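You operate a simulated robot arm through the tools that you are given. There is no shell and no other tool. Be economical: measure what you need, move in short steps, check, and stop when the job is done.

The job below is to be done with a simulated robot arm. You get a single attempt, and the scene is never put back.

TASK
Unplug the light box with the socket strip switched off.
Fine: dimmer off first; the white plug stands in the plug rack beside its socket; switch the strip on again. Where these are worked on the way, their far stop is far enough and under half their travel is too little: strip switch.

The check looks at the end state, three seconds after you hand in, the way a careful person would. Anything else that was tipped, shoved, dropped, spilled or broken makes it a failure.

THE ROBOT
A 6-joint arm with a two-finger parallel gripper, fixed in place. Base frame: the origin is at the foot of the arm, x ahead of it, y to its left, z up; the work surface is at about z = 760. Readings come in mm, rad, newtons and seconds.
With the tool pointing down near the work surface it reaches from about 260 to 680 mm from the base axis. Its first joint turns from -1.152 to 1.152 rad. Payload 2.9 kg.
Tool frame: the origin (TCP) lies between the finger pads and is the grasp point; the fingertips stand 30 mm ahead of it; z points along the fingers, y is the line along which they close. Largest opening 110 mm; finger width 20, thickness 10; the body of the gripper, 48 by 112 mm, starts 55 mm behind the TCP.
Orientation is that of the tool frame in the base frame, as a unit quaternion [w, x, y, z]. With the fingers straight down and closing along the base's y, the tool's x points along the base's -x, its y along +y and its z along -z.

THE INTERFACE
- The arm moves only by the tool send_rows. Its argument "motion" is one flat list of numbers, 6 for each row, row after row: the shift along the tool's x, y, z in mm, then the turn, a rotation vector about the tool's x, y, z in rad. In form: [dx, dy, dz, rx, ry, rz, dx, dy, dz, rx, ry, rz, ...]. A call has 1 to 10 rows; each row is the pose to reach, as a shift and turn from the pose commanded when the call began, along the tool's axes at that moment. "grip" is the closure, from 0 (fully open) to 1 (shut), set as the call begins (left out, the last holds). Each row takes 0.2 s and may step no farther than 50 mm and 0.15 rad from the row before; otherwise, or with a gripper value out of range, the whole call is refused. Where a pose cannot be reached the arm comes as near as it can. A force on the tool above 70 N (or 10 N above the force at the start of the call, whichever is more), or a blocked arm, ends the call early, and 0.2 s more pass. Each finger travels about 108 mm/s and halts on what it meets, pressing with about 34 N; the grip force reading is that of the motor and also rises with nothing between the fingers. The clock runs only during rows and for 0.2 s after the last one: add rows that repeat a pose to give the fingers time. The reply holds the time, the measured pose of the TCP, the force on the tool along the base axes, the opening and the grip force, in the units named above and with some noise, with the torque about the TCP (base axes, N m) and any sound that the robot's microphone picked up, and new pictures: "show" is both (left out), scene, wrist or none.
- Cameras (640 x 400 px; columns grow to the right, rows downward): "scene" is fixed at [93.7, 456.1, 1378.4]; the picture's right is [-0.53, -0.85, 0.00], its down [-0.51, 0.32, -0.80] and it looks along [0.68, -0.43, -0.60] (base axes); focal length 214 px, centre (320, 200). "wrist" rides on the gripper at [72, 17, -103] in the tool frame; the picture's right is [-0.23, 0.97, 0.00], its down [-0.76, -0.18, -0.62] and it looks along [-0.61, -0.14, 0.78] (tool axes); focal length 222 px, centre (320, 200). There is no depth. A picture from a camera that has moved, and an enlarged one, comes with that camera's place and axes in the base frame and with its lens.
- inspect(camera, box): a new picture of the part [left, top, right, bottom] of that camera's present view, enlarged. The clock stands still meanwhile.
- job_done(): hands the job in; it is judged then, once.

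Go step by step. Nothing tells you positions but the pictures and the camera data: compare them with the known pose of the tool, close in by small moves and look again before you grip or let go. The budget is 120 turns and 200 pictures, counting those below and the enlarged ones. Unless the task says otherwise, let go and move clear before handing in, and close with one line.

The tools are called after "Request:" as a command line: name --argument value ..., lists and objects as JSON in quotes. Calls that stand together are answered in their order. send_rows: Moves the arm, as the interface text tells. Its arguments: {"type":"object","properties":{"motion":{"type":"array","items":{"type":"number"}},"grip":{"type":"number"},"show":{"type":"string","enum":["both","scene","wrist","none"]}},"required":["motion"]} The other tools are called the same way: inspect (camera, box) takes an enlarged picture of a part of a camera's view; job_done () hands the job in.

At the start:

```text
t: 0.0
tcp_pos: [353.7, -37.5, 1270.1]
tool_rot: [0.0, 0.0, 1.0, -0.002]
ft_force: [0.6, -0.4, 0.2]
torque: [-0.03, 0.01, -0.02]
opening: 109.9
gripper_force: 0.0
```

scene: 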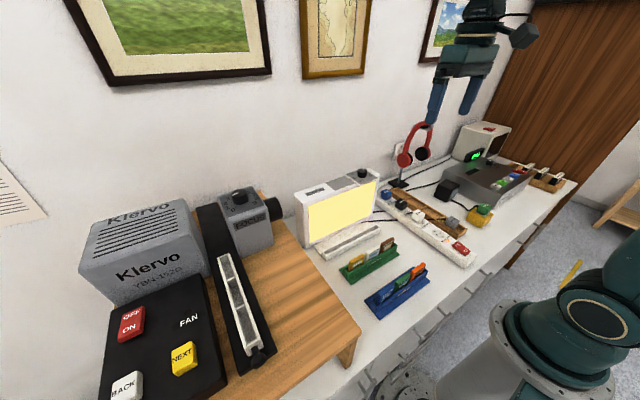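
wrist: 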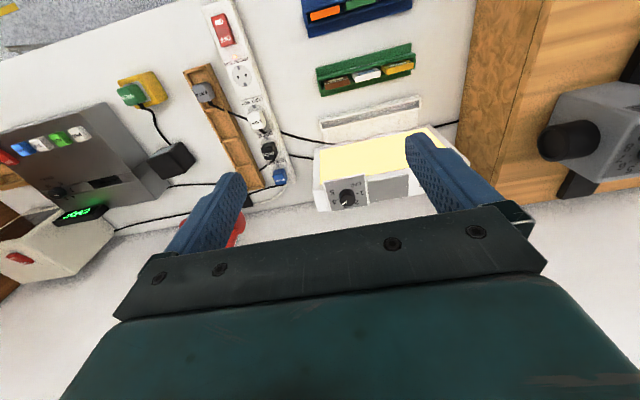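

I see a light box (lit yellow) with a dimmer knob on its top, a socket strip with a red switch and several plugs, and a wooden rack beside it. I'll look closer first.

Request:
inspect --camera "scene" --box '[360, 160, 500, 270]'

Request:
inspect --camera "wrist" --box '[170, 0, 330, 210]'

Request:
inspect --camera "wrist" --box '[300, 80, 470, 220]'

Request:
inspect --camera "scene" --box '[285, 160, 405, 260]'

```text
3.64 times, centred on (430, 215) of scene
camera zoom: at [93.7, 456.1, 1378.4], right [-0.53, -0.85, 0.0], down [-0.51, 0.32, -0.8], along [0.68, -0.43, -0.6], focal length 780 px, centre (-80, 146)
```

zoom: 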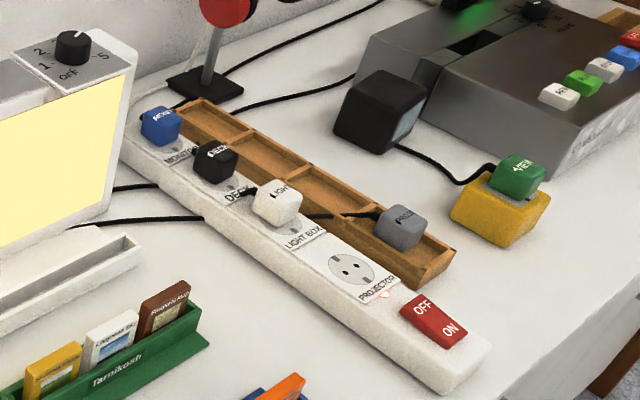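

```text
1.90 times, centred on (250, 105) of wrist
camera zoom: at [280.3, -20.9, 1373.7], right [0.23, 0.97, 0.0], down [0.76, -0.18, 0.62], along [0.61, -0.14, -0.78], focal length 423 px, centre (453, 381)
```

zoom: 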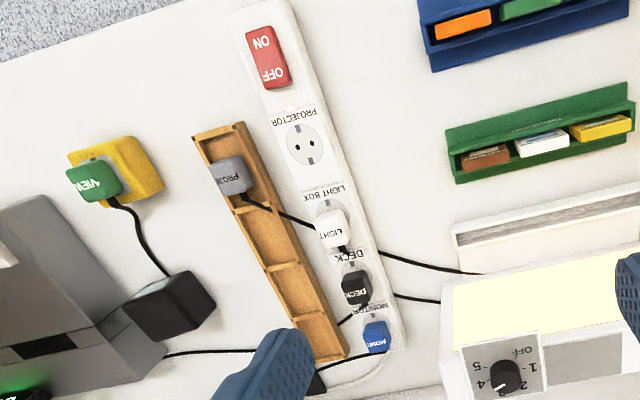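

```text
2.86 times, centred on (385, 150) of wrist
camera zoom: at [280.3, -20.9, 1373.7], right [0.23, 0.97, 0.0], down [0.76, -0.18, 0.62], along [0.61, -0.14, -0.78], focal length 635 px, centre (134, 343)
```

zoom: 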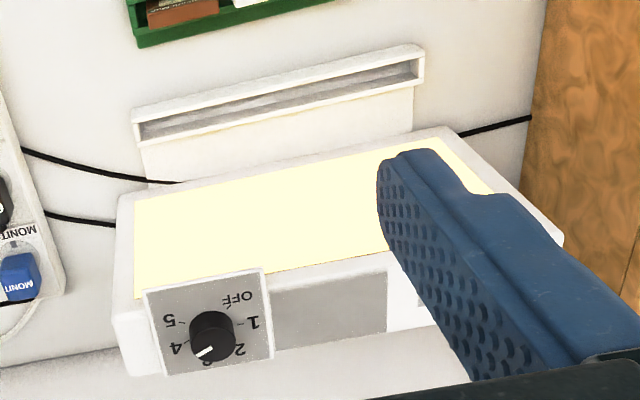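

```text
4.00 times, centred on (345, 210) of scene
camera zoom: at [93.7, 456.1, 1378.4], right [-0.53, -0.85, 0.0], down [-0.51, 0.32, -0.8], along [0.68, -0.43, -0.6], focal length 858 px, centre (220, 160)
```

zoom: 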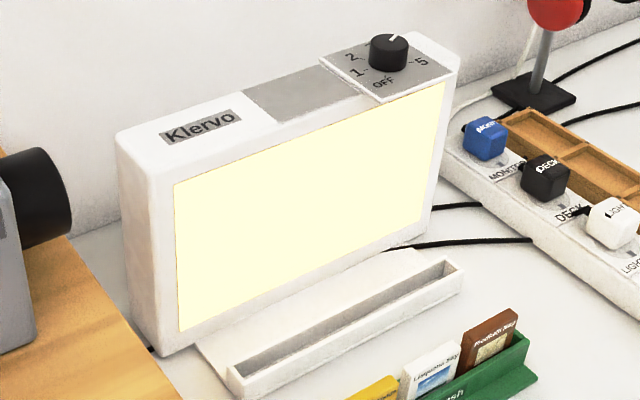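

The dimmer knob triangulates to about (582, -30, 998), the strip switch to (250, -218, 806), the white plug's top to (428, -214, 824). I go first above the knob, with the gripper part closed.

Request:
send_rows --motion '[-38, 1.3, 30, 0, 0, 0, -76, 2.6, 60, 0, 0, 0, -114, 4, 90, 0, 0, 0, -152, 5, 120, 0, 0, 0, -190, 6.5, 150, 0, 0, 0, -228, 7.5, 180, 0, 0, 0, -228, 7.5, 180, 0, 0, 0]' --grip 0.45

```text
t: 1.6
tcp_pos: [580.0, -30.6, 1091.3]
tool_rot: [0.0, 0.0, 1.0, 0.0]
ft_force: [-0.3, 0.0, 0.9]
torque: [0.02, 0.0, -0.02]
opening: 60.9
gripper_force: 0.0
camera wrist: at [507.2, -14.6, 1195.7], right [0.23, 0.97, 0.0], down [0.76, -0.18, 0.62], along [0.61, -0.14, -0.78], focal length 222 px, centre (320, 200)
```

scene: 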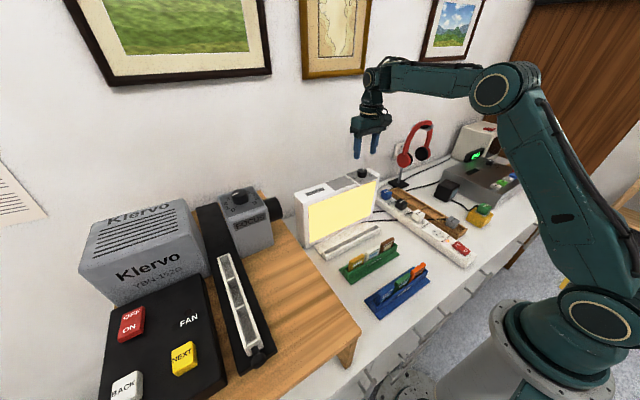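
wrist: 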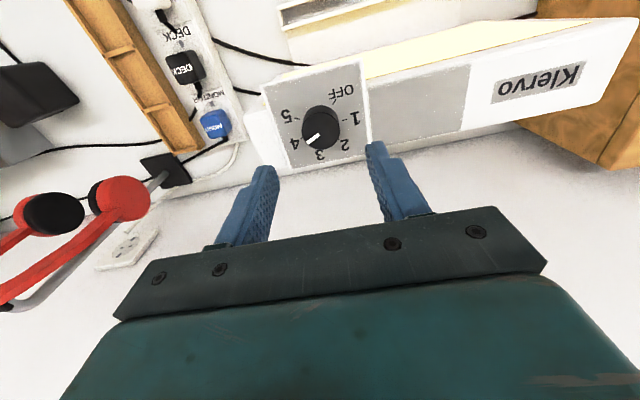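

Request:
inspect --camera "wrist" --box '[240, 60, 400, 180]'

```text
3.33 times, centred on (320, 120) of wrist
camera zoom: at [507.2, -14.6, 1195.7], right [0.23, 0.97, 0.0], down [0.76, -0.18, 0.62], along [0.61, -0.14, -0.78], focal length 740 px, centre (320, 467)
```

zoom: 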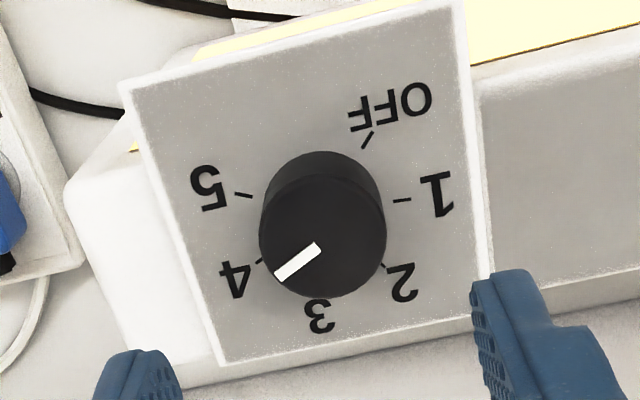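

The knob's pointer stands near 4, and OFF lies about 190° counter-clockwise (seen from above). I pre-turn the tool clockwise and descend carefully onto the knob.

Request:
send_rows --motion '[0, 0, 0, 0, 0, 0.14, 0, 0, 5, 0, 0, 0.28, 0, 0, 10, 0, 0, 0.42, 0, 0, 20, 0, 0, 0.56, 0, 0, 30, 0, 0, 0.7, 0, 0, 40, 0, 0, 0.84, 0, 0, 55, 0, 0, 0.9, 0, 0, 65, 0, 0, 0.9, 0, 0, 68, 0, 0, 0.9]'

Request:
inspect --camera "scene" --box '[310, 130, 410, 200]'

```text
t: 3.6
tcp_pos: [581.5, -31.8, 1021.0]
tool_rot: [0.001, 0.435, 0.9, 0.0]
ft_force: [-0.3, 0.4, 0.4]
torque: [0.0, -0.02, 0.04]
opening: 60.5
gripper_force: 0.1
camera wrist: at [549.6, 35.5, 1125.6], right [0.9, 0.43, 0.0], down [0.33, -0.71, 0.62], along [0.27, -0.56, -0.78], focal length 222 px, centre (320, 200)
```

scene: 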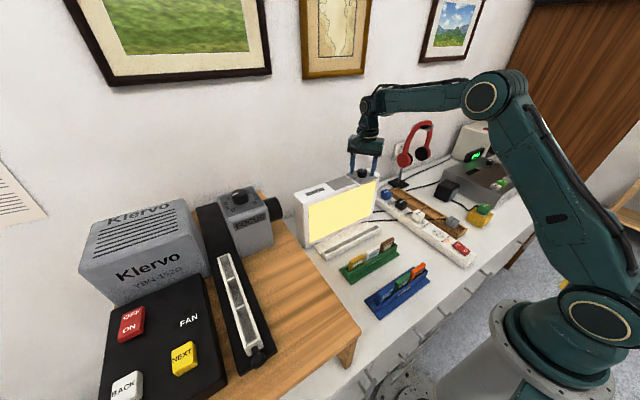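
wrist: 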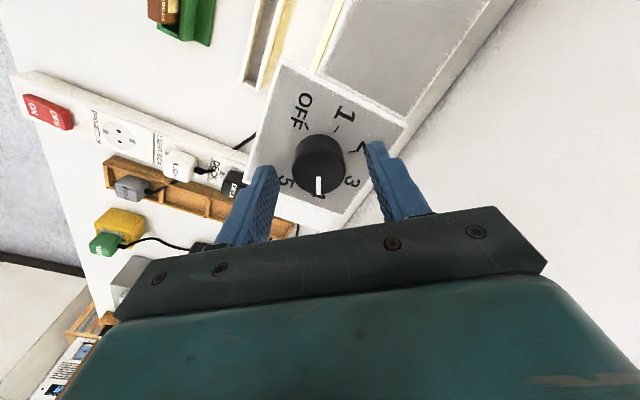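

```text
5.71 times, centred on (360, 165) of scene
camera zoom: at [93.7, 456.1, 1378.4], right [-0.53, -0.85, 0.0], down [-0.51, 0.32, -0.8], along [0.68, -0.43, -0.6], focal length 1226 px, centre (91, 400)
```

zoom: 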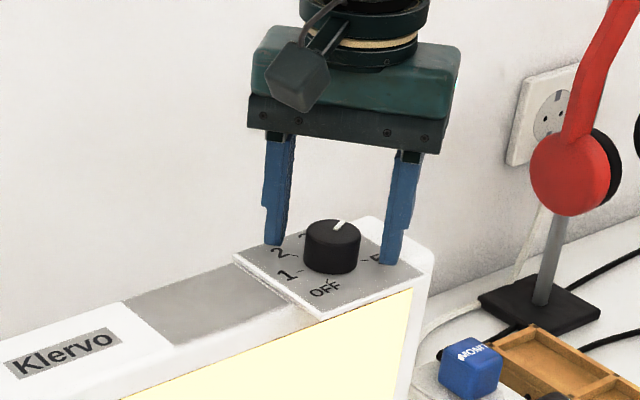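

The fingers straddle the knob evenly with tips slightly above the panel. I close and start turning toward OFF.

Request:
send_rows --motion '[0, 0, 2, 0, 0, 0, 0, 0, 2, 0, 0, 0, 0, 0, 2, 0, 0, 0]' --grip 1 --show "wrist"

Request:
send_rows --motion '[0, 0, 0, 0, 0, -0.14, 0, 0, 0, 0, 0, -0.28, 0, 0, 0, 0, 0, -0.42, 0, 0, 0, 0, 0, -0.56, 0, 0, 0, 0, 0, -0.7, 0, 0, 0, 0, 0, -0.84]' --show "both"

```text
t: 4.4
tcp_pos: [581.4, -30.7, 1019.2]
tool_rot: [0.0, 0.436, 0.9, -0.001]
ft_force: [-5.4, -5.2, 13.4]
torque: [0.3, 0.55, 0.03]
opening: 33.2
gripper_force: 45.4
camera wrist: at [549.0, 35.4, 1124.7], right [0.9, 0.43, 0.0], down [0.33, -0.71, 0.62], along [0.27, -0.57, -0.78], focal length 222 px, centre (320, 200)
```

wrist: 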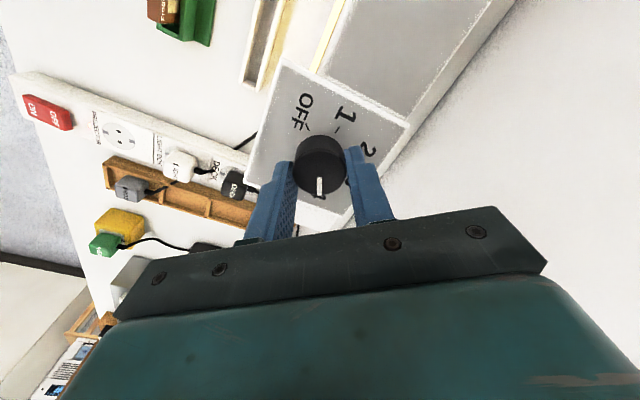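

```text
t: 5.8
tcp_pos: [581.8, -29.3, 1020.1]
tool_rot: [0.003, 0.028, 1.0, -0.001]
ft_force: [7.0, -2.1, 21.3]
torque: [0.12, -0.22, 0.04]
opening: 32.9
gripper_force: 45.0
camera wrist: at [509.3, -10.0, 1124.4], right [0.28, 0.96, 0.0], down [0.75, -0.22, 0.63], along [0.6, -0.18, -0.78], focal length 222 px, centre (320, 200)
```

scene: 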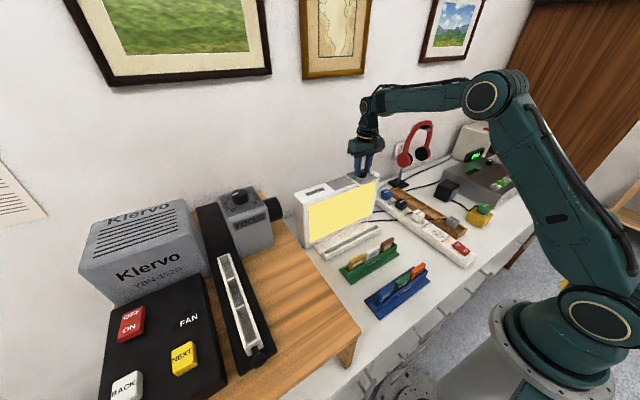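
wrist: 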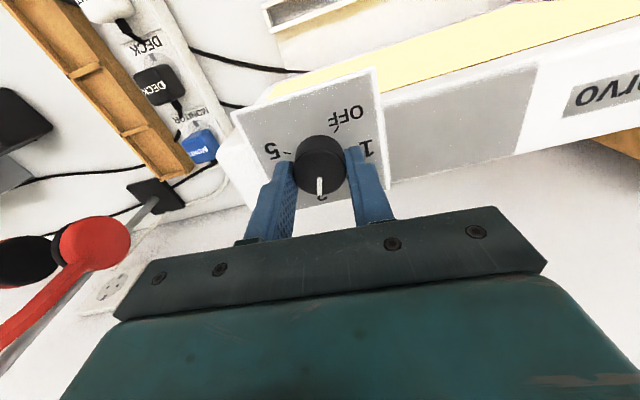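

The knob turns with the fingers (pointer now near 3). I continue.

Request:
send_rows --motion '[0, 0, -1, 0, 0, -0.14, 0, 0, -1, 0, 0, -0.28, 0, 0, -1, 0, 0, -0.42, 0, 0, -1, 0, 0, -0.56, 0, 0, -1, 0, 0, -0.7, 0, 0, -1, 0, 0, -0.84, 0, 0, -1, 0, 0, -0.98, 0, 0, -1, 0, 0, -1.12]'

```text
t: 7.6
tcp_pos: [580.3, -28.5, 1019.7]
tool_rot: [0.0, -0.507, 0.862, -0.001]
ft_force: [15.7, 6.7, 7.5]
torque: [0.25, 0.02, -0.01]
opening: 33.2
gripper_force: 44.8
camera wrist: at [530.6, -85.1, 1124.7], right [-0.74, 0.67, 0.0], down [0.52, 0.58, 0.62], along [0.42, 0.46, -0.78], focal length 222 px, centre (320, 200)
```

scene: 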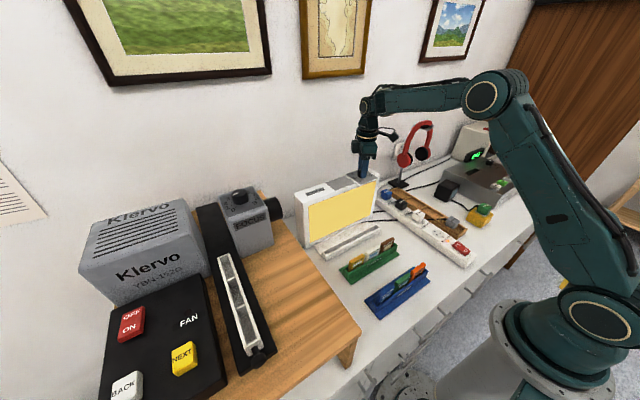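
wrist: 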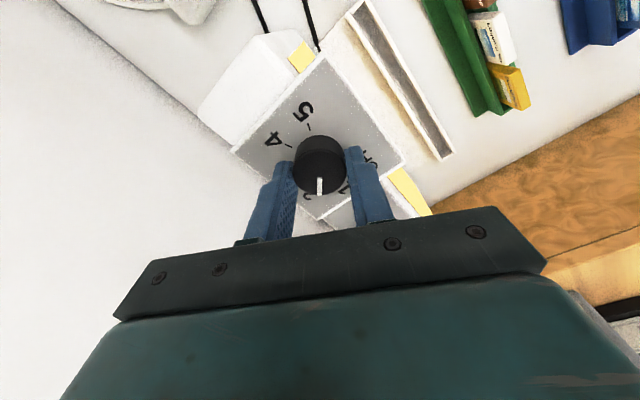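

The light dims further; about 75° remain. I keep on turning toward the stop.

Request:
send_rows --motion '[0, 0, 0, 0, 0, -0.14, 0, 0, 0, 0, 0, -0.28, 0, 0, 0, 0, 0, -0.42, 0, 0, 0, 0, 0, -0.56, 0, 0, 0, 0, 0, -0.7, 0, 0, 0, 0, 0, -0.84, 0, 0, 0, 0, 0, -0.98, 0, 0, 0, 0, 0, -1.12, 0, 0, 0, 0, 0, -1.26, 0, 0, 0, 0, 0, -1.34]'

```text
t: 9.8
tcp_pos: [579.0, -27.9, 1020.4]
tool_rot: [0.002, 0.932, -0.361, 0.0]
ft_force: [-12.0, 13.9, 16.8]
torque: [0.24, -0.2, 0.02]
opening: 33.1
gripper_force: 44.7
camera wrist: at [621.6, -91.5, 1124.7], right [-0.82, -0.57, 0.0], down [-0.44, 0.65, 0.62], along [-0.35, 0.51, -0.78], focal length 222 px, centre (320, 200)
```

scene: 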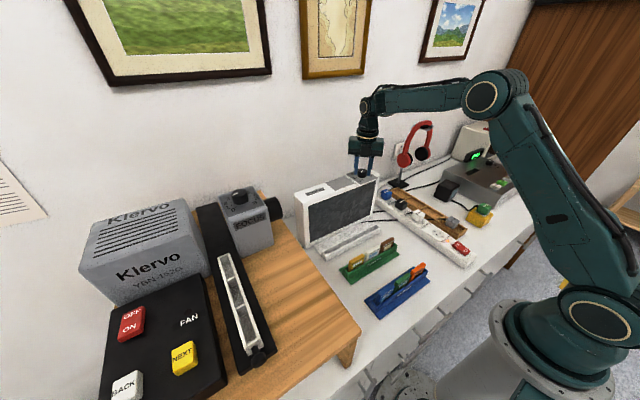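
wrist: 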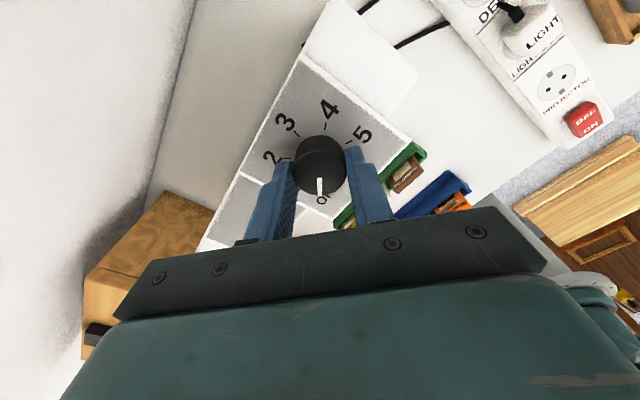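

The panel went dark. I nudge a little more to find the stop, then release and look.

Request:
send_rows --motion '[0, 0, 0, 0, 0, -0.06, 0, 0, 0, 0, 0, -0.12]' --show "none"

Request:
send_rows --motion '[0, 0, 0, 0, 0, 0, 0, 0, 0, 0, 0, 0, 0, 0, -40, 0, 0, 0, 0, 0, -80, 0, 0, 0]' --grip 0.45

Request:
inspect --camera "wrist" --box '[240, 60, 400, 180]'

```text
t: 10.4
tcp_pos: [579.2, -28.8, 1019.8]
tool_rot: [0.001, 0.952, -0.305, -0.001]
ft_force: [-14.2, 16.5, 18.1]
torque: [0.4, 0.24, 0.01]
opening: 33.2
gripper_force: 44.5
```

```text
t: 11.4
tcp_pos: [578.2, -31.2, 1101.3]
tool_rot: [0.001, 0.952, -0.306, 0.0]
ft_force: [-0.4, 0.1, 0.2]
torque: [-0.01, 0.0, 0.03]
opening: 60.4
gripper_force: 0.1
camera wrist: at [627.2, -87.1, 1205.3], right [-0.75, -0.66, 0.0], down [-0.52, 0.59, 0.62], along [-0.41, 0.47, -0.78], focal length 222 px, centre (320, 200)
```

scene: 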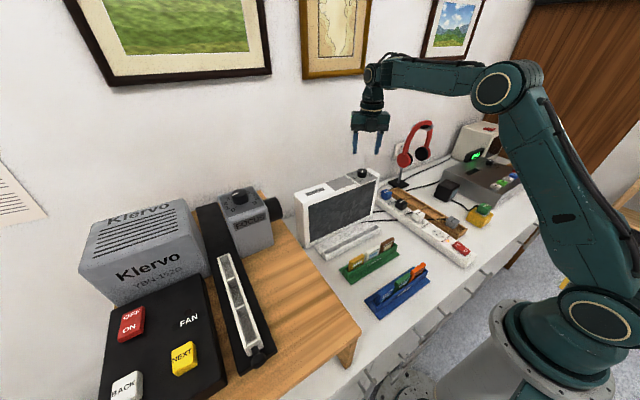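
wrist: 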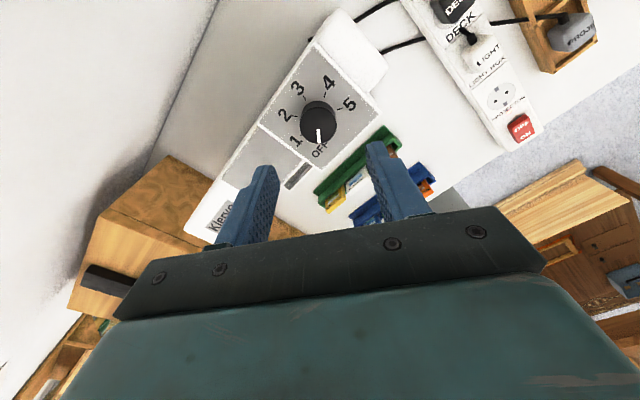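

```text
3.33 times, centred on (320, 120) of wrist
camera zoom: at [627.2, -87.1, 1205.3], right [-0.75, -0.66, 0.0], down [-0.52, 0.59, 0.62], along [-0.41, 0.47, -0.78], focal length 740 px, centre (320, 467)
```

zoom: 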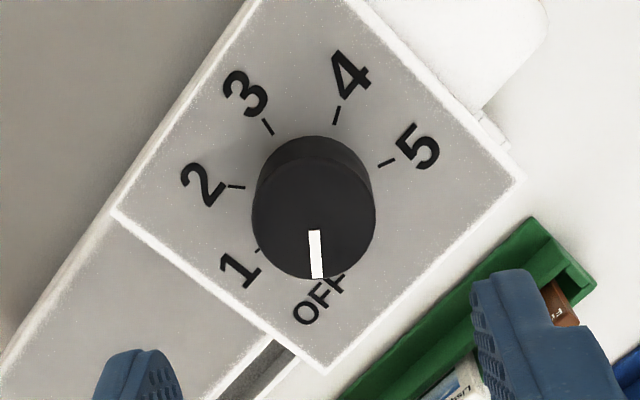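

The pointer is at OFF. I unwind the tool while rising, before heading for the strip switch.

Request:
send_rows --motion '[0, 0, -10, 0, 0, 0.14, 0, 0, -20, 0, 0, 0.28, 0, 0, -30, 0, 0, 0.42, 0, 0, -40, 0, 0, 0.56, 0, 0, -50, 0, 0, 0.7, 0, 0, -50, 0, 0, 0.84, 0, 0, -50, 0, 0, 0.98, 0, 0, -50, 0, 0, 1.12, 0, 0, -50, 0, 0, 1.26]' --show "none"

Request:
send_rows --motion '[0, 0, 0, 0, 0, 0.14, 0, 0, 0, 0, 0, 0.28, 0, 0, 0, 0, 0, 0.42, 0, 0, 0, 0, 0, 0.56, 0, 0, 0, 0, 0, 0.7, 0, 0, 0, 0, 0, 0.84, 0, 0, 0, 0, 0, 0.98, 0, 0, 0, 0, 0, 1.12, 0, 0, 0, 0, 0, 1.26]' --show "none"

```text
t: 13.4
tcp_pos: [580.7, -30.5, 1151.3]
tool_rot: [-0.001, -0.588, 0.809, 0.0]
ft_force: [-0.5, 0.4, 0.4]
torque: [-0.01, 0.0, 0.05]
opening: 60.6
gripper_force: 0.1
```

```text
t: 15.4
tcp_pos: [580.3, -29.0, 1150.0]
tool_rot: [0.0, 0.001, 1.0, -0.002]
ft_force: [-0.1, -0.4, 0.5]
torque: [0.02, 0.02, -0.02]
opening: 60.5
gripper_force: 0.1
```

Now I move to a viewing pose over the strip.

Request:
send_rows --motion '[31, -24, 18, 0, 0, 0, 62, -49, 37, 0, 0, 0, 94, -73, 56, 0, 0, 0, 125, -98, 75, 0, 0, 0, 156, -122, 94, 0, 0, 0, 187, -147, 112, 0, 0, 0, 219, -171, 131, 0, 0, 0, 250, -196, 150, 0, 0, 0, 250, -196, 150, 0, 0, 0]' --grip 0.0

Request:
inspect --camera "wrist" --box '[200, 0, 440, 180]'

Request:
inspect --camera "scene" --box '[370, 170, 490, 270]'

```text
t: 17.4
tcp_pos: [326.9, -226.6, 999.9]
tool_rot: [0.0, -0.001, 1.0, -0.002]
ft_force: [0.2, 0.5, 0.2]
torque: [-0.01, 0.01, -0.02]
opening: 109.8
gripper_force: 0.0
camera wrist: at [254.4, -210.4, 1106.0], right [0.23, 0.97, 0.0], down [0.76, -0.18, 0.62], along [0.61, -0.14, -0.78], focal length 222 px, centre (320, 200)
```

scene: 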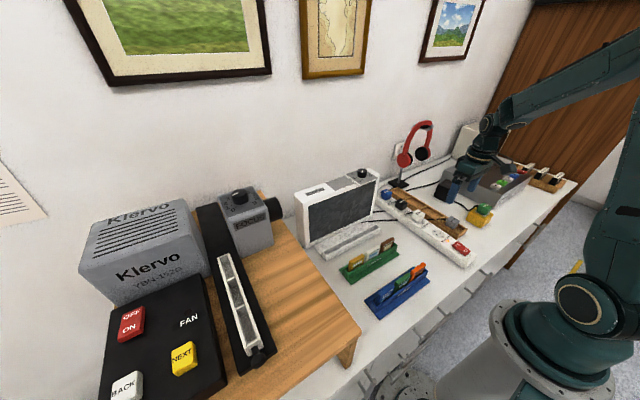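
wrist: 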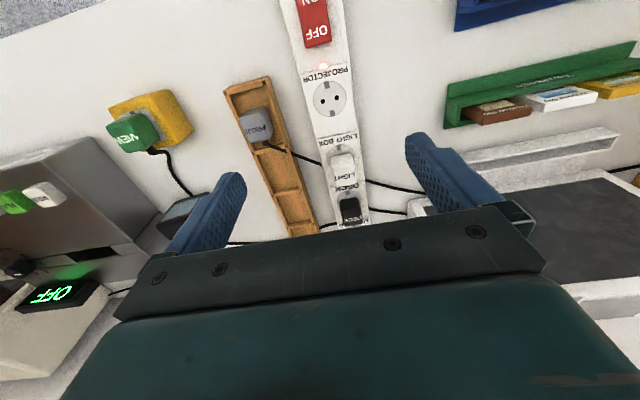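

```text
2.22 times, centred on (320, 90) of wrist
camera zoom: at [254.4, -210.4, 1106.0], right [0.23, 0.97, 0.0], down [0.76, -0.18, 0.62], along [0.61, -0.14, -0.78], focal length 494 px, centre (320, 444)
```

zoom: 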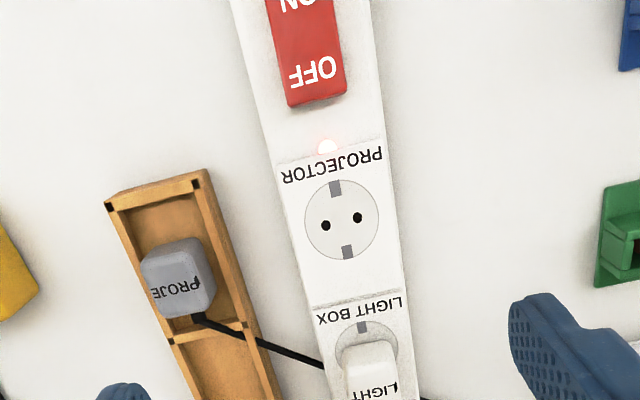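

```text
4.00 times, centred on (430, 220) of scene
camera zoom: at [93.7, 456.1, 1378.4], right [-0.53, -0.85, 0.0], down [-0.51, 0.32, -0.8], along [0.68, -0.43, -0.6], focal length 858 px, centre (-120, 120)
```

zoom: 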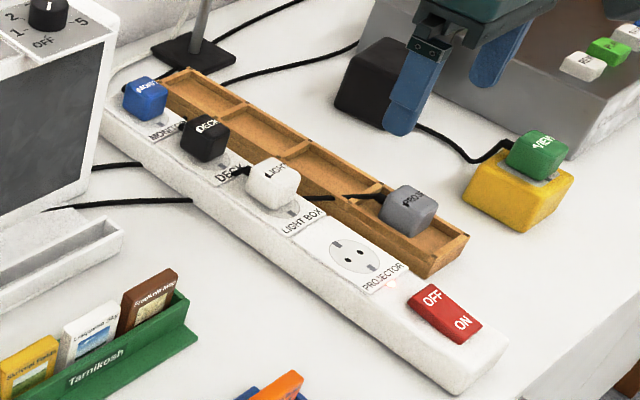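

The switch rocker's OFF end is at about (267, -215, 813) and strip top about z=804. I close the fingers and come above the OFF end.

Request:
send_rows --motion '[20, 4, 40, 0, 0, 0, 40, 8, 80, 0, 0, 0, 59, 11, 115, 0, 0, 0, 59, 11, 135, 0, 0, 0, 59, 11, 135, 0, 0, 0]' --grip 1

Request:
inspect --camera "scene" --box '[410, 190, 500, 270]'

Request:
inspect --camera "wrist" --box '[240, 60, 400, 220]'

```text
t: 18.6
tcp_pos: [269.8, -216.6, 865.2]
tool_rot: [0.0, 0.0, 1.0, -0.001]
ft_force: [-0.3, -0.3, 0.0]
torque: [0.0, -0.02, 0.01]
opening: 0.1
gripper_force: 34.1
camera wrist: at [197.3, -200.0, 969.7], right [0.23, 0.97, 0.0], down [0.76, -0.18, 0.62], along [0.61, -0.14, -0.78], focal length 222 px, centre (320, 200)
```

scene: 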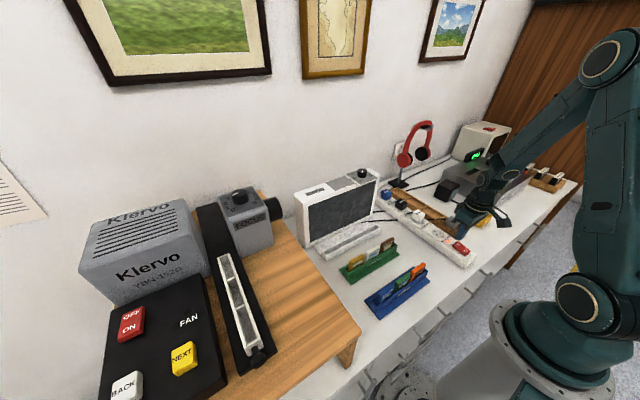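
wrist: 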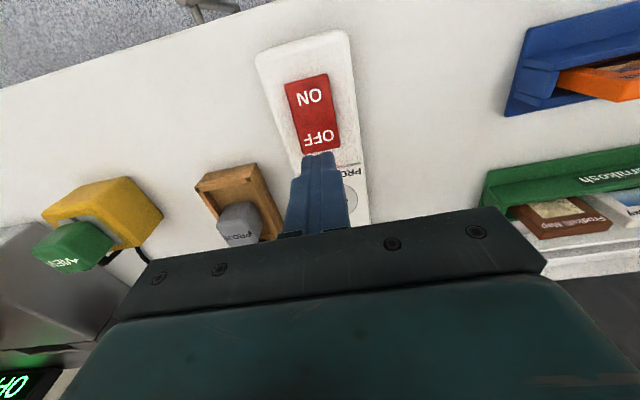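

```text
5.00 times, centred on (455, 230) of scene
camera zoom: at [93.7, 456.1, 1378.4], right [-0.53, -0.85, 0.0], down [-0.51, 0.32, -0.8], along [0.68, -0.43, -0.6], focal length 1072 px, centre (-355, 50)
```

zoom: 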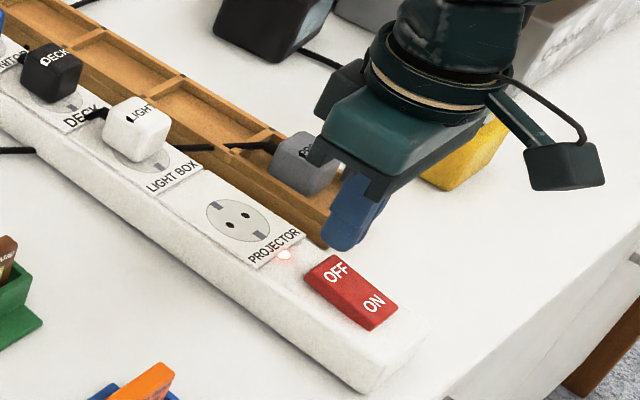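

```text
2.50 times, centred on (320, 140) of wrist
camera zoom: at [197.3, -200.0, 969.7], right [0.23, 0.97, 0.0], down [0.76, -0.18, 0.62], along [0.61, -0.14, -0.78], focal length 555 px, centre (320, 350)
```

zoom: 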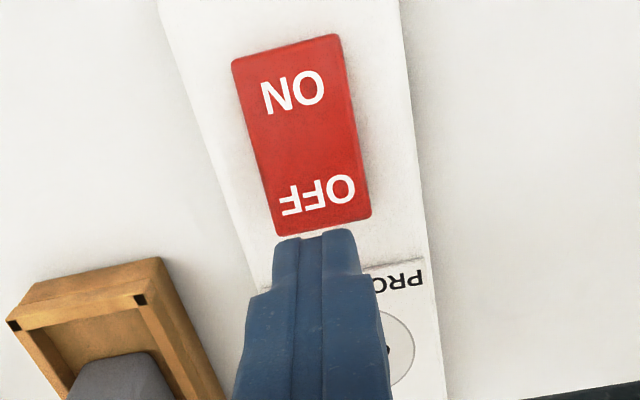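

Alignment is good. I press the OFF end down in small increments.

Request:
send_rows --motion '[4, 0, 10, 0, 0, 0, 4, 0, 18, 0, 0, 0, 4, 0, 22, 0, 0, 0, 4, 0, 25, 0, 0, 0, 4, 0, 28, 0, 0, 0, 4, 0, 30, 0, 0, 0, 4, 0, 32, 0, 0, 0]' --show "wrist"

Request:
inspect --camera "scene" --box '[410, 190, 500, 270]'

```text
t: 20.0
tcp_pos: [268.2, -214.7, 840.2]
tool_rot: [0.002, -0.001, 1.0, -0.001]
ft_force: [-3.0, 3.2, 13.1]
torque: [0.1, 0.23, -0.06]
opening: 0.0
gripper_force: 34.3
stopped in row 7: the force on the tool passed its limit at 80 N (the readings are from after the stop); the commanded pose is now the measured one
camera wrist: at [195.3, -198.8, 943.8], right [0.23, 0.97, 0.0], down [0.76, -0.18, 0.62], along [0.61, -0.14, -0.78], focal length 222 px, centre (320, 200)
```

wrist: 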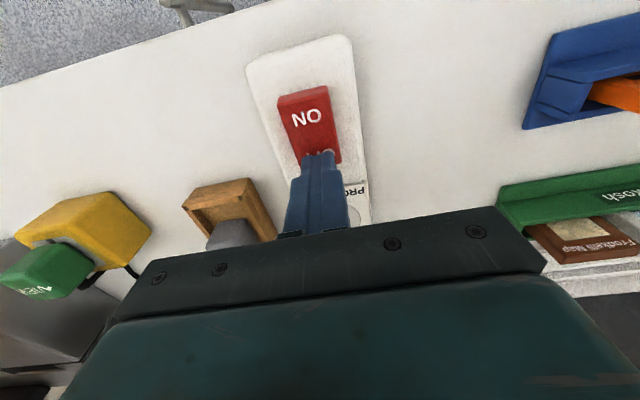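

```text
5.00 times, centred on (455, 230) of scene
camera zoom: at [93.5, 456.3, 1378.3], right [-0.53, -0.85, 0.0], down [-0.51, 0.32, -0.8], along [0.68, -0.43, -0.6], focal length 1072 px, centre (-355, 50)
```

zoom: 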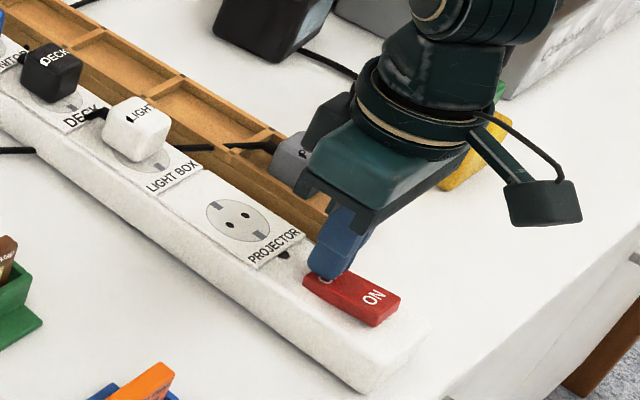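

The pilot lamp is out, so the strip is off. I rise and go above the white plug to look.

Request:
send_rows --motion '[0, 0, -40, 0, 0, 0, 0, 0, -80, 0, 0, 0, -40, 0, -100, 0, 0, 0, -80, 0, -100, 0, 0, 0, -110, 0, -100, 0, 0, 0, -110, 0, -100, 0, 0, 0]' --grip 0.3

Request:
inspect --camera "wrist" --box '[200, 0, 440, 200]'

Request:
inspect --camera "scene" --box '[370, 170, 490, 270]'

```text
t: 21.4
tcp_pos: [380.3, -214.7, 940.3]
tool_rot: [0.0, 0.0, 1.0, -0.002]
ft_force: [-0.8, 0.1, 0.3]
torque: [-0.02, -0.01, 0.04]
opening: 77.0
gripper_force: 0.1
camera wrist: at [308.0, -199.4, 1044.8], right [0.23, 0.97, 0.0], down [0.76, -0.18, 0.63], along [0.61, -0.14, -0.78], focal length 222 px, centre (320, 200)
```

scene: 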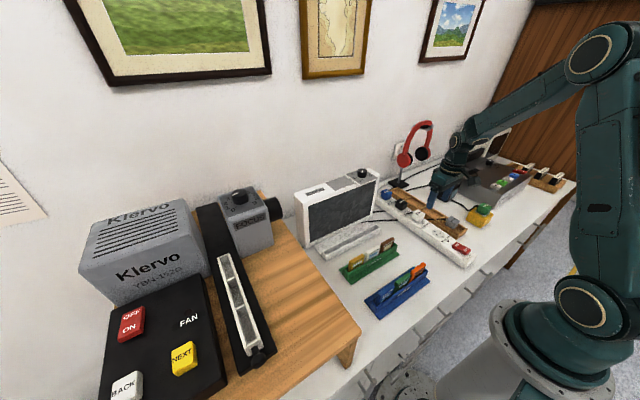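
wrist: 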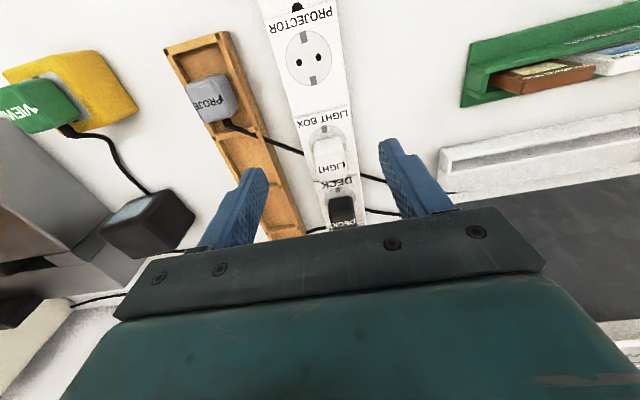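

```text
2.00 times, centred on (320, 100) of wrist
camera zoom: at [308.0, -199.4, 1044.8], right [0.23, 0.97, 0.0], down [0.76, -0.18, 0.63], along [0.61, -0.14, -0.78], focal length 444 px, centre (320, 400)
```

zoom: 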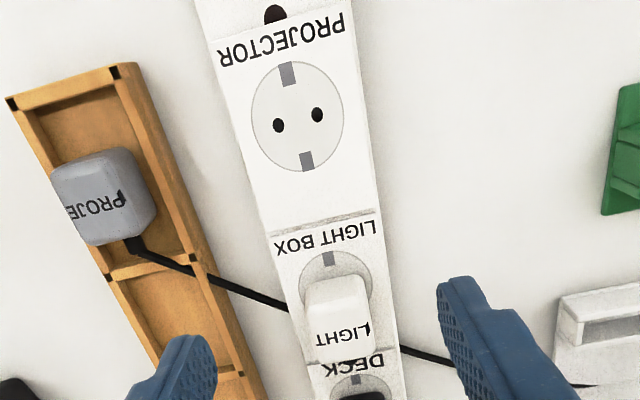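

```text
4.00 times, centred on (430, 220) of scene
camera zoom: at [93.7, 456.1, 1378.4], right [-0.53, -0.85, 0.0], down [-0.51, 0.32, -0.8], along [0.68, -0.43, -0.6], focal length 858 px, centre (-120, 120)
```

zoom: 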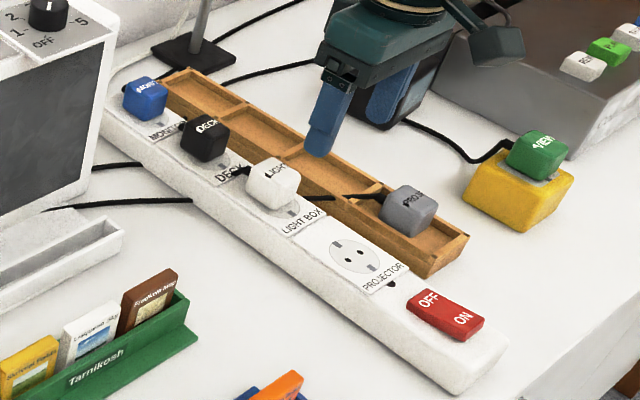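

The strip is off. White plug body is about (428, -214), top z≈829; rack slot 2 beside it is centred near (430, -316), wall top z≈788. I lower over the plug to check alignment.

Request:
send_rows --motion '[-24, 0, 20, 0, 0, 0, -48, 0, 45, 0, 0, 0, -48, 0, 65, 0, 0, 0, -48, 0, 65, 0, 0, 0]' --grip 0.35

Request:
inspect --camera "wrist" --box '[220, 60, 420, 220]'

Request:
inspect --camera "scene" --box '[380, 160, 480, 240]'

```text
t: 22.4
tcp_pos: [428.6, -216.3, 874.7]
tool_rot: [0.001, 0.0, 1.0, -0.002]
ft_force: [-0.6, 0.6, -0.2]
torque: [0.02, 0.02, 0.02]
opening: 71.1
gripper_force: 0.1
camera wrist: at [354.9, -199.6, 978.8], right [0.23, 0.97, 0.0], down [0.76, -0.18, 0.63], along [0.61, -0.14, -0.78], focal length 222 px, centre (320, 200)
```

scene: 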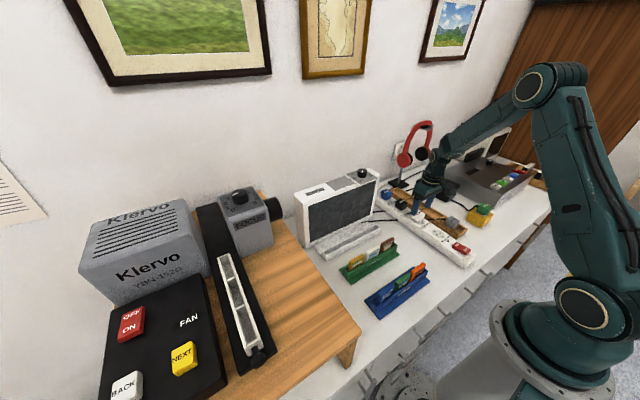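
wrist: 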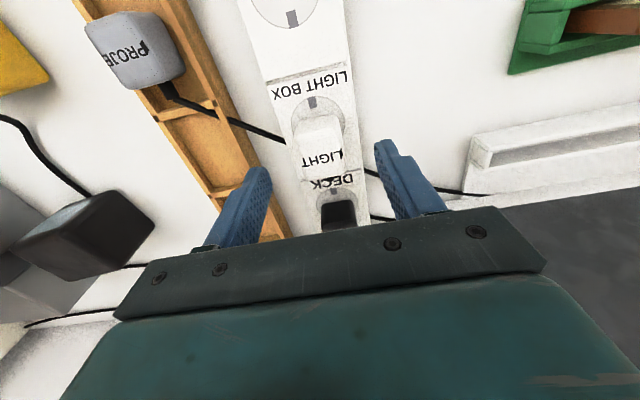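

```text
2.50 times, centred on (320, 140) of wrist
camera zoom: at [354.9, -199.6, 978.8], right [0.23, 0.97, 0.0], down [0.76, -0.18, 0.63], along [0.61, -0.14, -0.78], focal length 555 px, centre (320, 350)
```

zoom: 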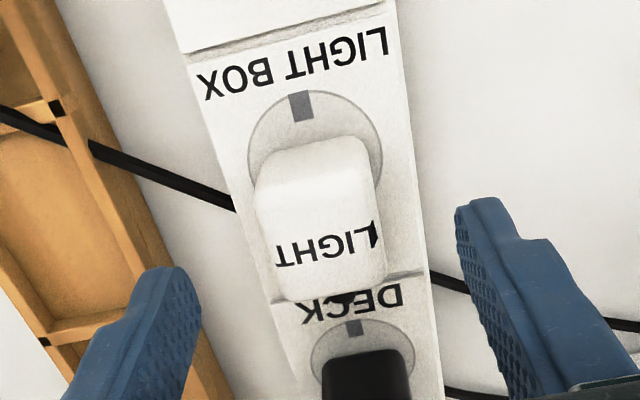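

```text
5.00 times, centred on (430, 200) of scene
camera zoom: at [93.7, 456.1, 1378.4], right [-0.53, -0.85, 0.0], down [-0.51, 0.32, -0.8], along [0.68, -0.43, -0.6], focal length 1072 px, centre (-230, 200)
```

zoom: 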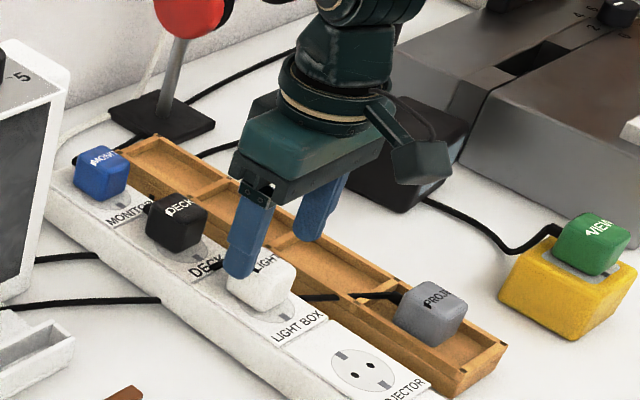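

The plug sits at about x=428, y=-215, top z≈836. I lower until the tips reach z≈817 and close.

Request:
send_rows --motion '[0, 1, 15, 0, 0, 0, 0, 1, 27, 0, 0, 0, 0, 1, 27, 0, 0, 0]' --show "none"

Request:
send_rows --motion '[0, 0, 0, 0, 0, 0, 0, 0, 0, 0, 0, 0, 0, 0, 0, 0, 0, 0]' --grip 1

Request:
inspect --camera "scene" --box '[380, 160, 480, 240]'

Request:
inspect --camera "wrist" --box '[220, 60, 420, 220]'

```text
t: 23.2
tcp_pos: [425.8, -214.6, 848.5]
tool_rot: [0.002, -0.001, 1.0, -0.001]
ft_force: [0.6, -0.2, 0.4]
torque: [0.0, 0.01, 0.0]
opening: 71.6
gripper_force: 0.0
```

```text
t: 24.0
tcp_pos: [426.4, -215.3, 847.3]
tool_rot: [0.002, 0.0, 1.0, -0.002]
ft_force: [1.3, -3.2, -2.4]
torque: [-0.04, 0.0, 0.02]
opening: 32.8
gripper_force: 33.6
camera wrist: at [354.2, -198.8, 951.3], right [0.23, 0.97, 0.0], down [0.76, -0.18, 0.63], along [0.61, -0.14, -0.78], focal length 222 px, centre (320, 200)
```

scene: 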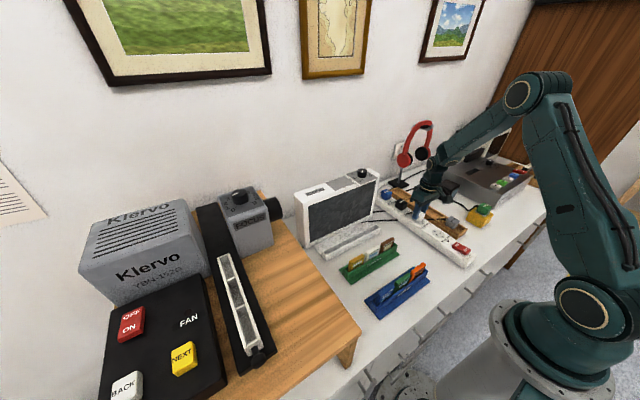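
wrist: 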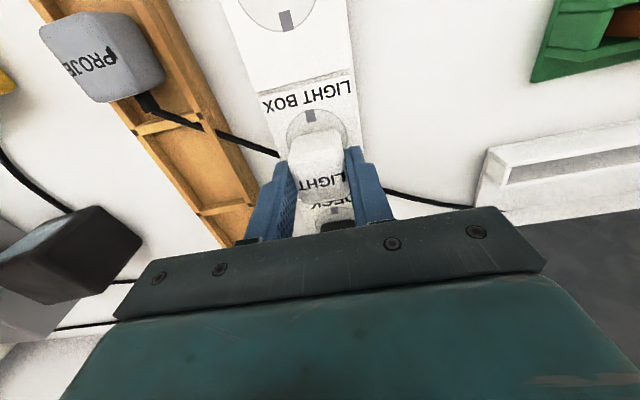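

```text
5.00 times, centred on (430, 200) of scene
camera zoom: at [93.7, 456.0, 1378.4], right [-0.53, -0.85, 0.0], down [-0.51, 0.32, -0.8], along [0.68, -0.43, -0.6], focal length 1072 px, centre (-230, 200)
```

zoom: 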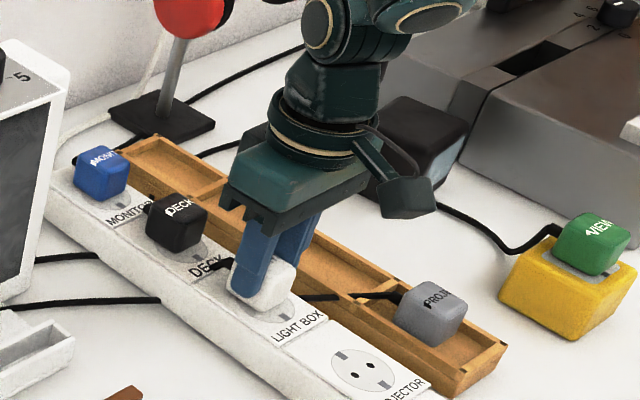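

```text
2.50 times, centred on (320, 140) of wrist
camera zoom: at [354.2, -198.8, 951.3], right [0.23, 0.97, 0.0], down [0.76, -0.18, 0.63], along [0.61, -0.14, -0.78], focal length 555 px, centre (320, 350)
```

zoom: 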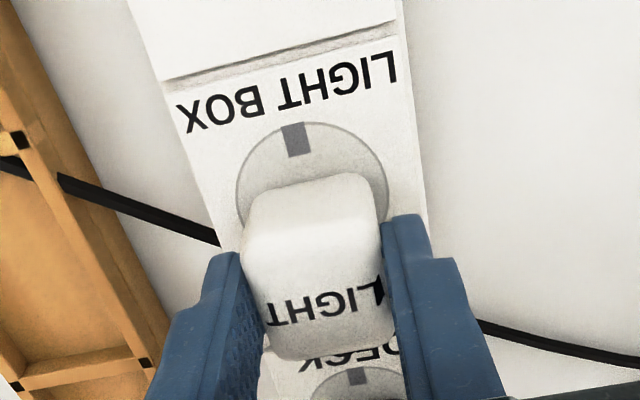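

The plug is held (33 mm). I pull straight up in small steps.

Request:
send_rows --motion '[0, 0, -4, 0, 0, 0, 0, 0, -9, 0, 0, 0, 0, 0, -16, 0, 0, 0, 0, 0, -30, 0, 0, 0, 0, 0, -45, 0, 0, 0, 0, 0, -45, 0, 0, 0]'

Request:
inspect --camera "scene" --box '[380, 160, 480, 240]'

Request:
inspect --camera "wrist" --box '[180, 20, 420, 220]'

```text
t: 25.4
tcp_pos: [426.6, -215.3, 892.9]
tool_rot: [0.001, 0.0, 1.0, -0.002]
ft_force: [0.5, -1.0, -0.5]
torque: [-0.01, -0.01, -0.01]
opening: 32.7
gripper_force: 33.5
heard: snap
camera wrist: at [353.9, -199.1, 996.7], right [0.23, 0.97, 0.0], down [0.76, -0.18, 0.63], along [0.61, -0.14, -0.78], focal length 222 px, centre (320, 200)
```

scene: 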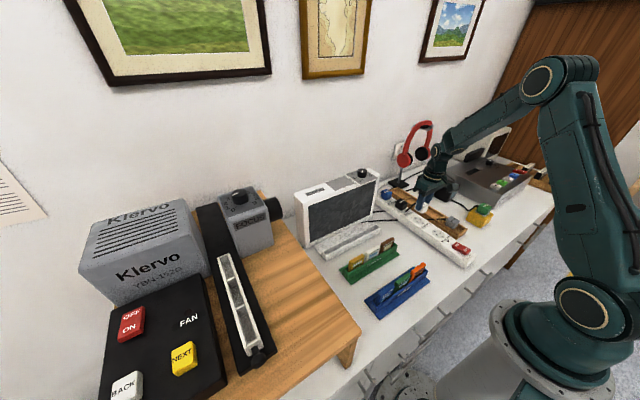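
wrist: 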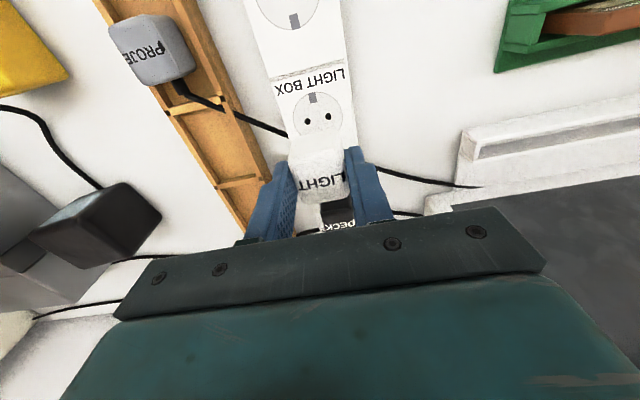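

```text
5.00 times, centred on (430, 200) of scene
camera zoom: at [93.7, 456.1, 1378.4], right [-0.53, -0.85, 0.0], down [-0.51, 0.32, -0.8], along [0.68, -0.43, -0.6], focal length 1072 px, centre (-230, 200)
```

zoom: 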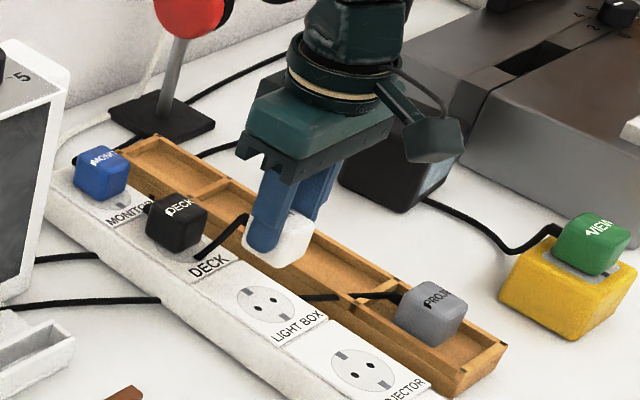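

```text
2.00 times, centred on (300, 120) of wrist
camera zoom: at [353.9, -199.1, 996.7], right [0.23, 0.97, 0.0], down [0.76, -0.18, 0.63], along [0.61, -0.14, -0.78], focal length 444 px, centre (360, 360)
```

zoom: 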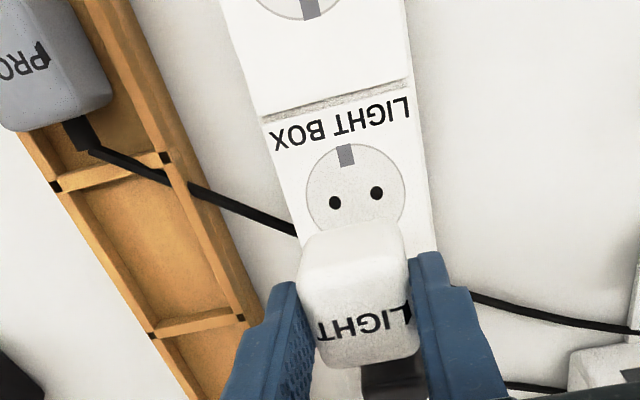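

The plug is out, socket empty. I shift at height to above rack slot 2, at about (427, -316).

Request:
send_rows --motion '[0, -34, 0, 0, 0, 0, 0, -68, 0, 0, 0, 0, 0, -100.5, 0, 0, 0, 0, 0, -100.5, 30, 0, 0, 0, 0, -100.5, 45, 0, 0, 0, 0, -100.5, 45, 0, 0, 0]'

Request:
inspect --camera "scene" --box '[390, 160, 490, 240]'

Request:
inspect --camera "wrist" --box '[200, 20, 440, 220]'

```text
t: 26.8
tcp_pos: [427.8, -312.6, 849.7]
tool_rot: [0.002, 0.0, 1.0, -0.002]
ft_force: [0.2, 0.1, -1.7]
torque: [-0.01, -0.03, 0.0]
opening: 32.9
gripper_force: 34.3
camera wrist: at [354.8, -296.9, 952.4], right [0.23, 0.97, 0.0], down [0.76, -0.18, 0.63], along [0.61, -0.14, -0.78], focal length 222 px, centre (320, 200)
```

scene: 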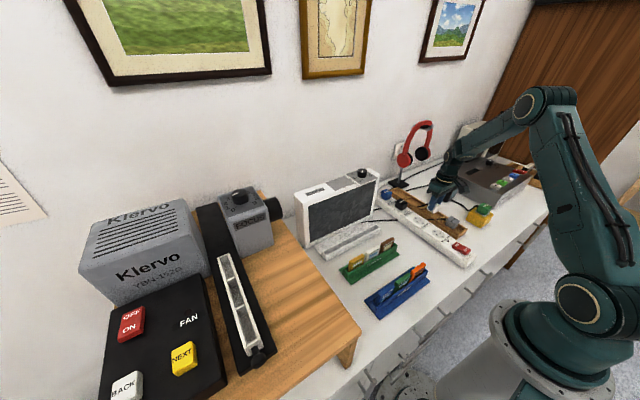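
wrist: 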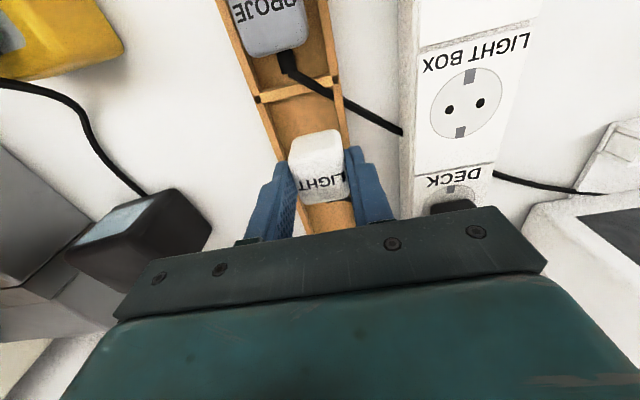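

```text
5.00 times, centred on (440, 200) of scene
camera zoom: at [93.7, 456.1, 1378.4], right [-0.53, -0.85, 0.0], down [-0.51, 0.32, -0.8], along [0.68, -0.43, -0.6], focal length 1072 px, centre (-280, 200)
```

zoom: 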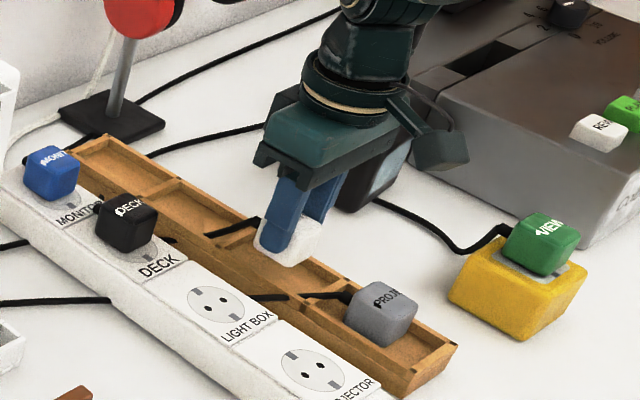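

```text
2.00 times, centred on (320, 120) of wrist
camera zoom: at [354.8, -296.9, 952.4], right [0.23, 0.97, 0.0], down [0.76, -0.18, 0.63], along [0.61, -0.14, -0.78], focal length 444 px, centre (320, 360)
```

zoom: 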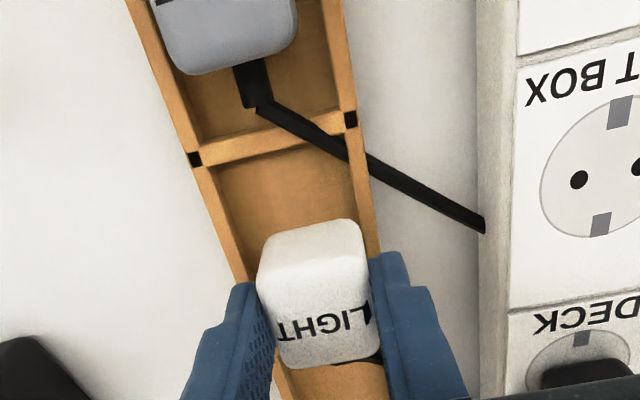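

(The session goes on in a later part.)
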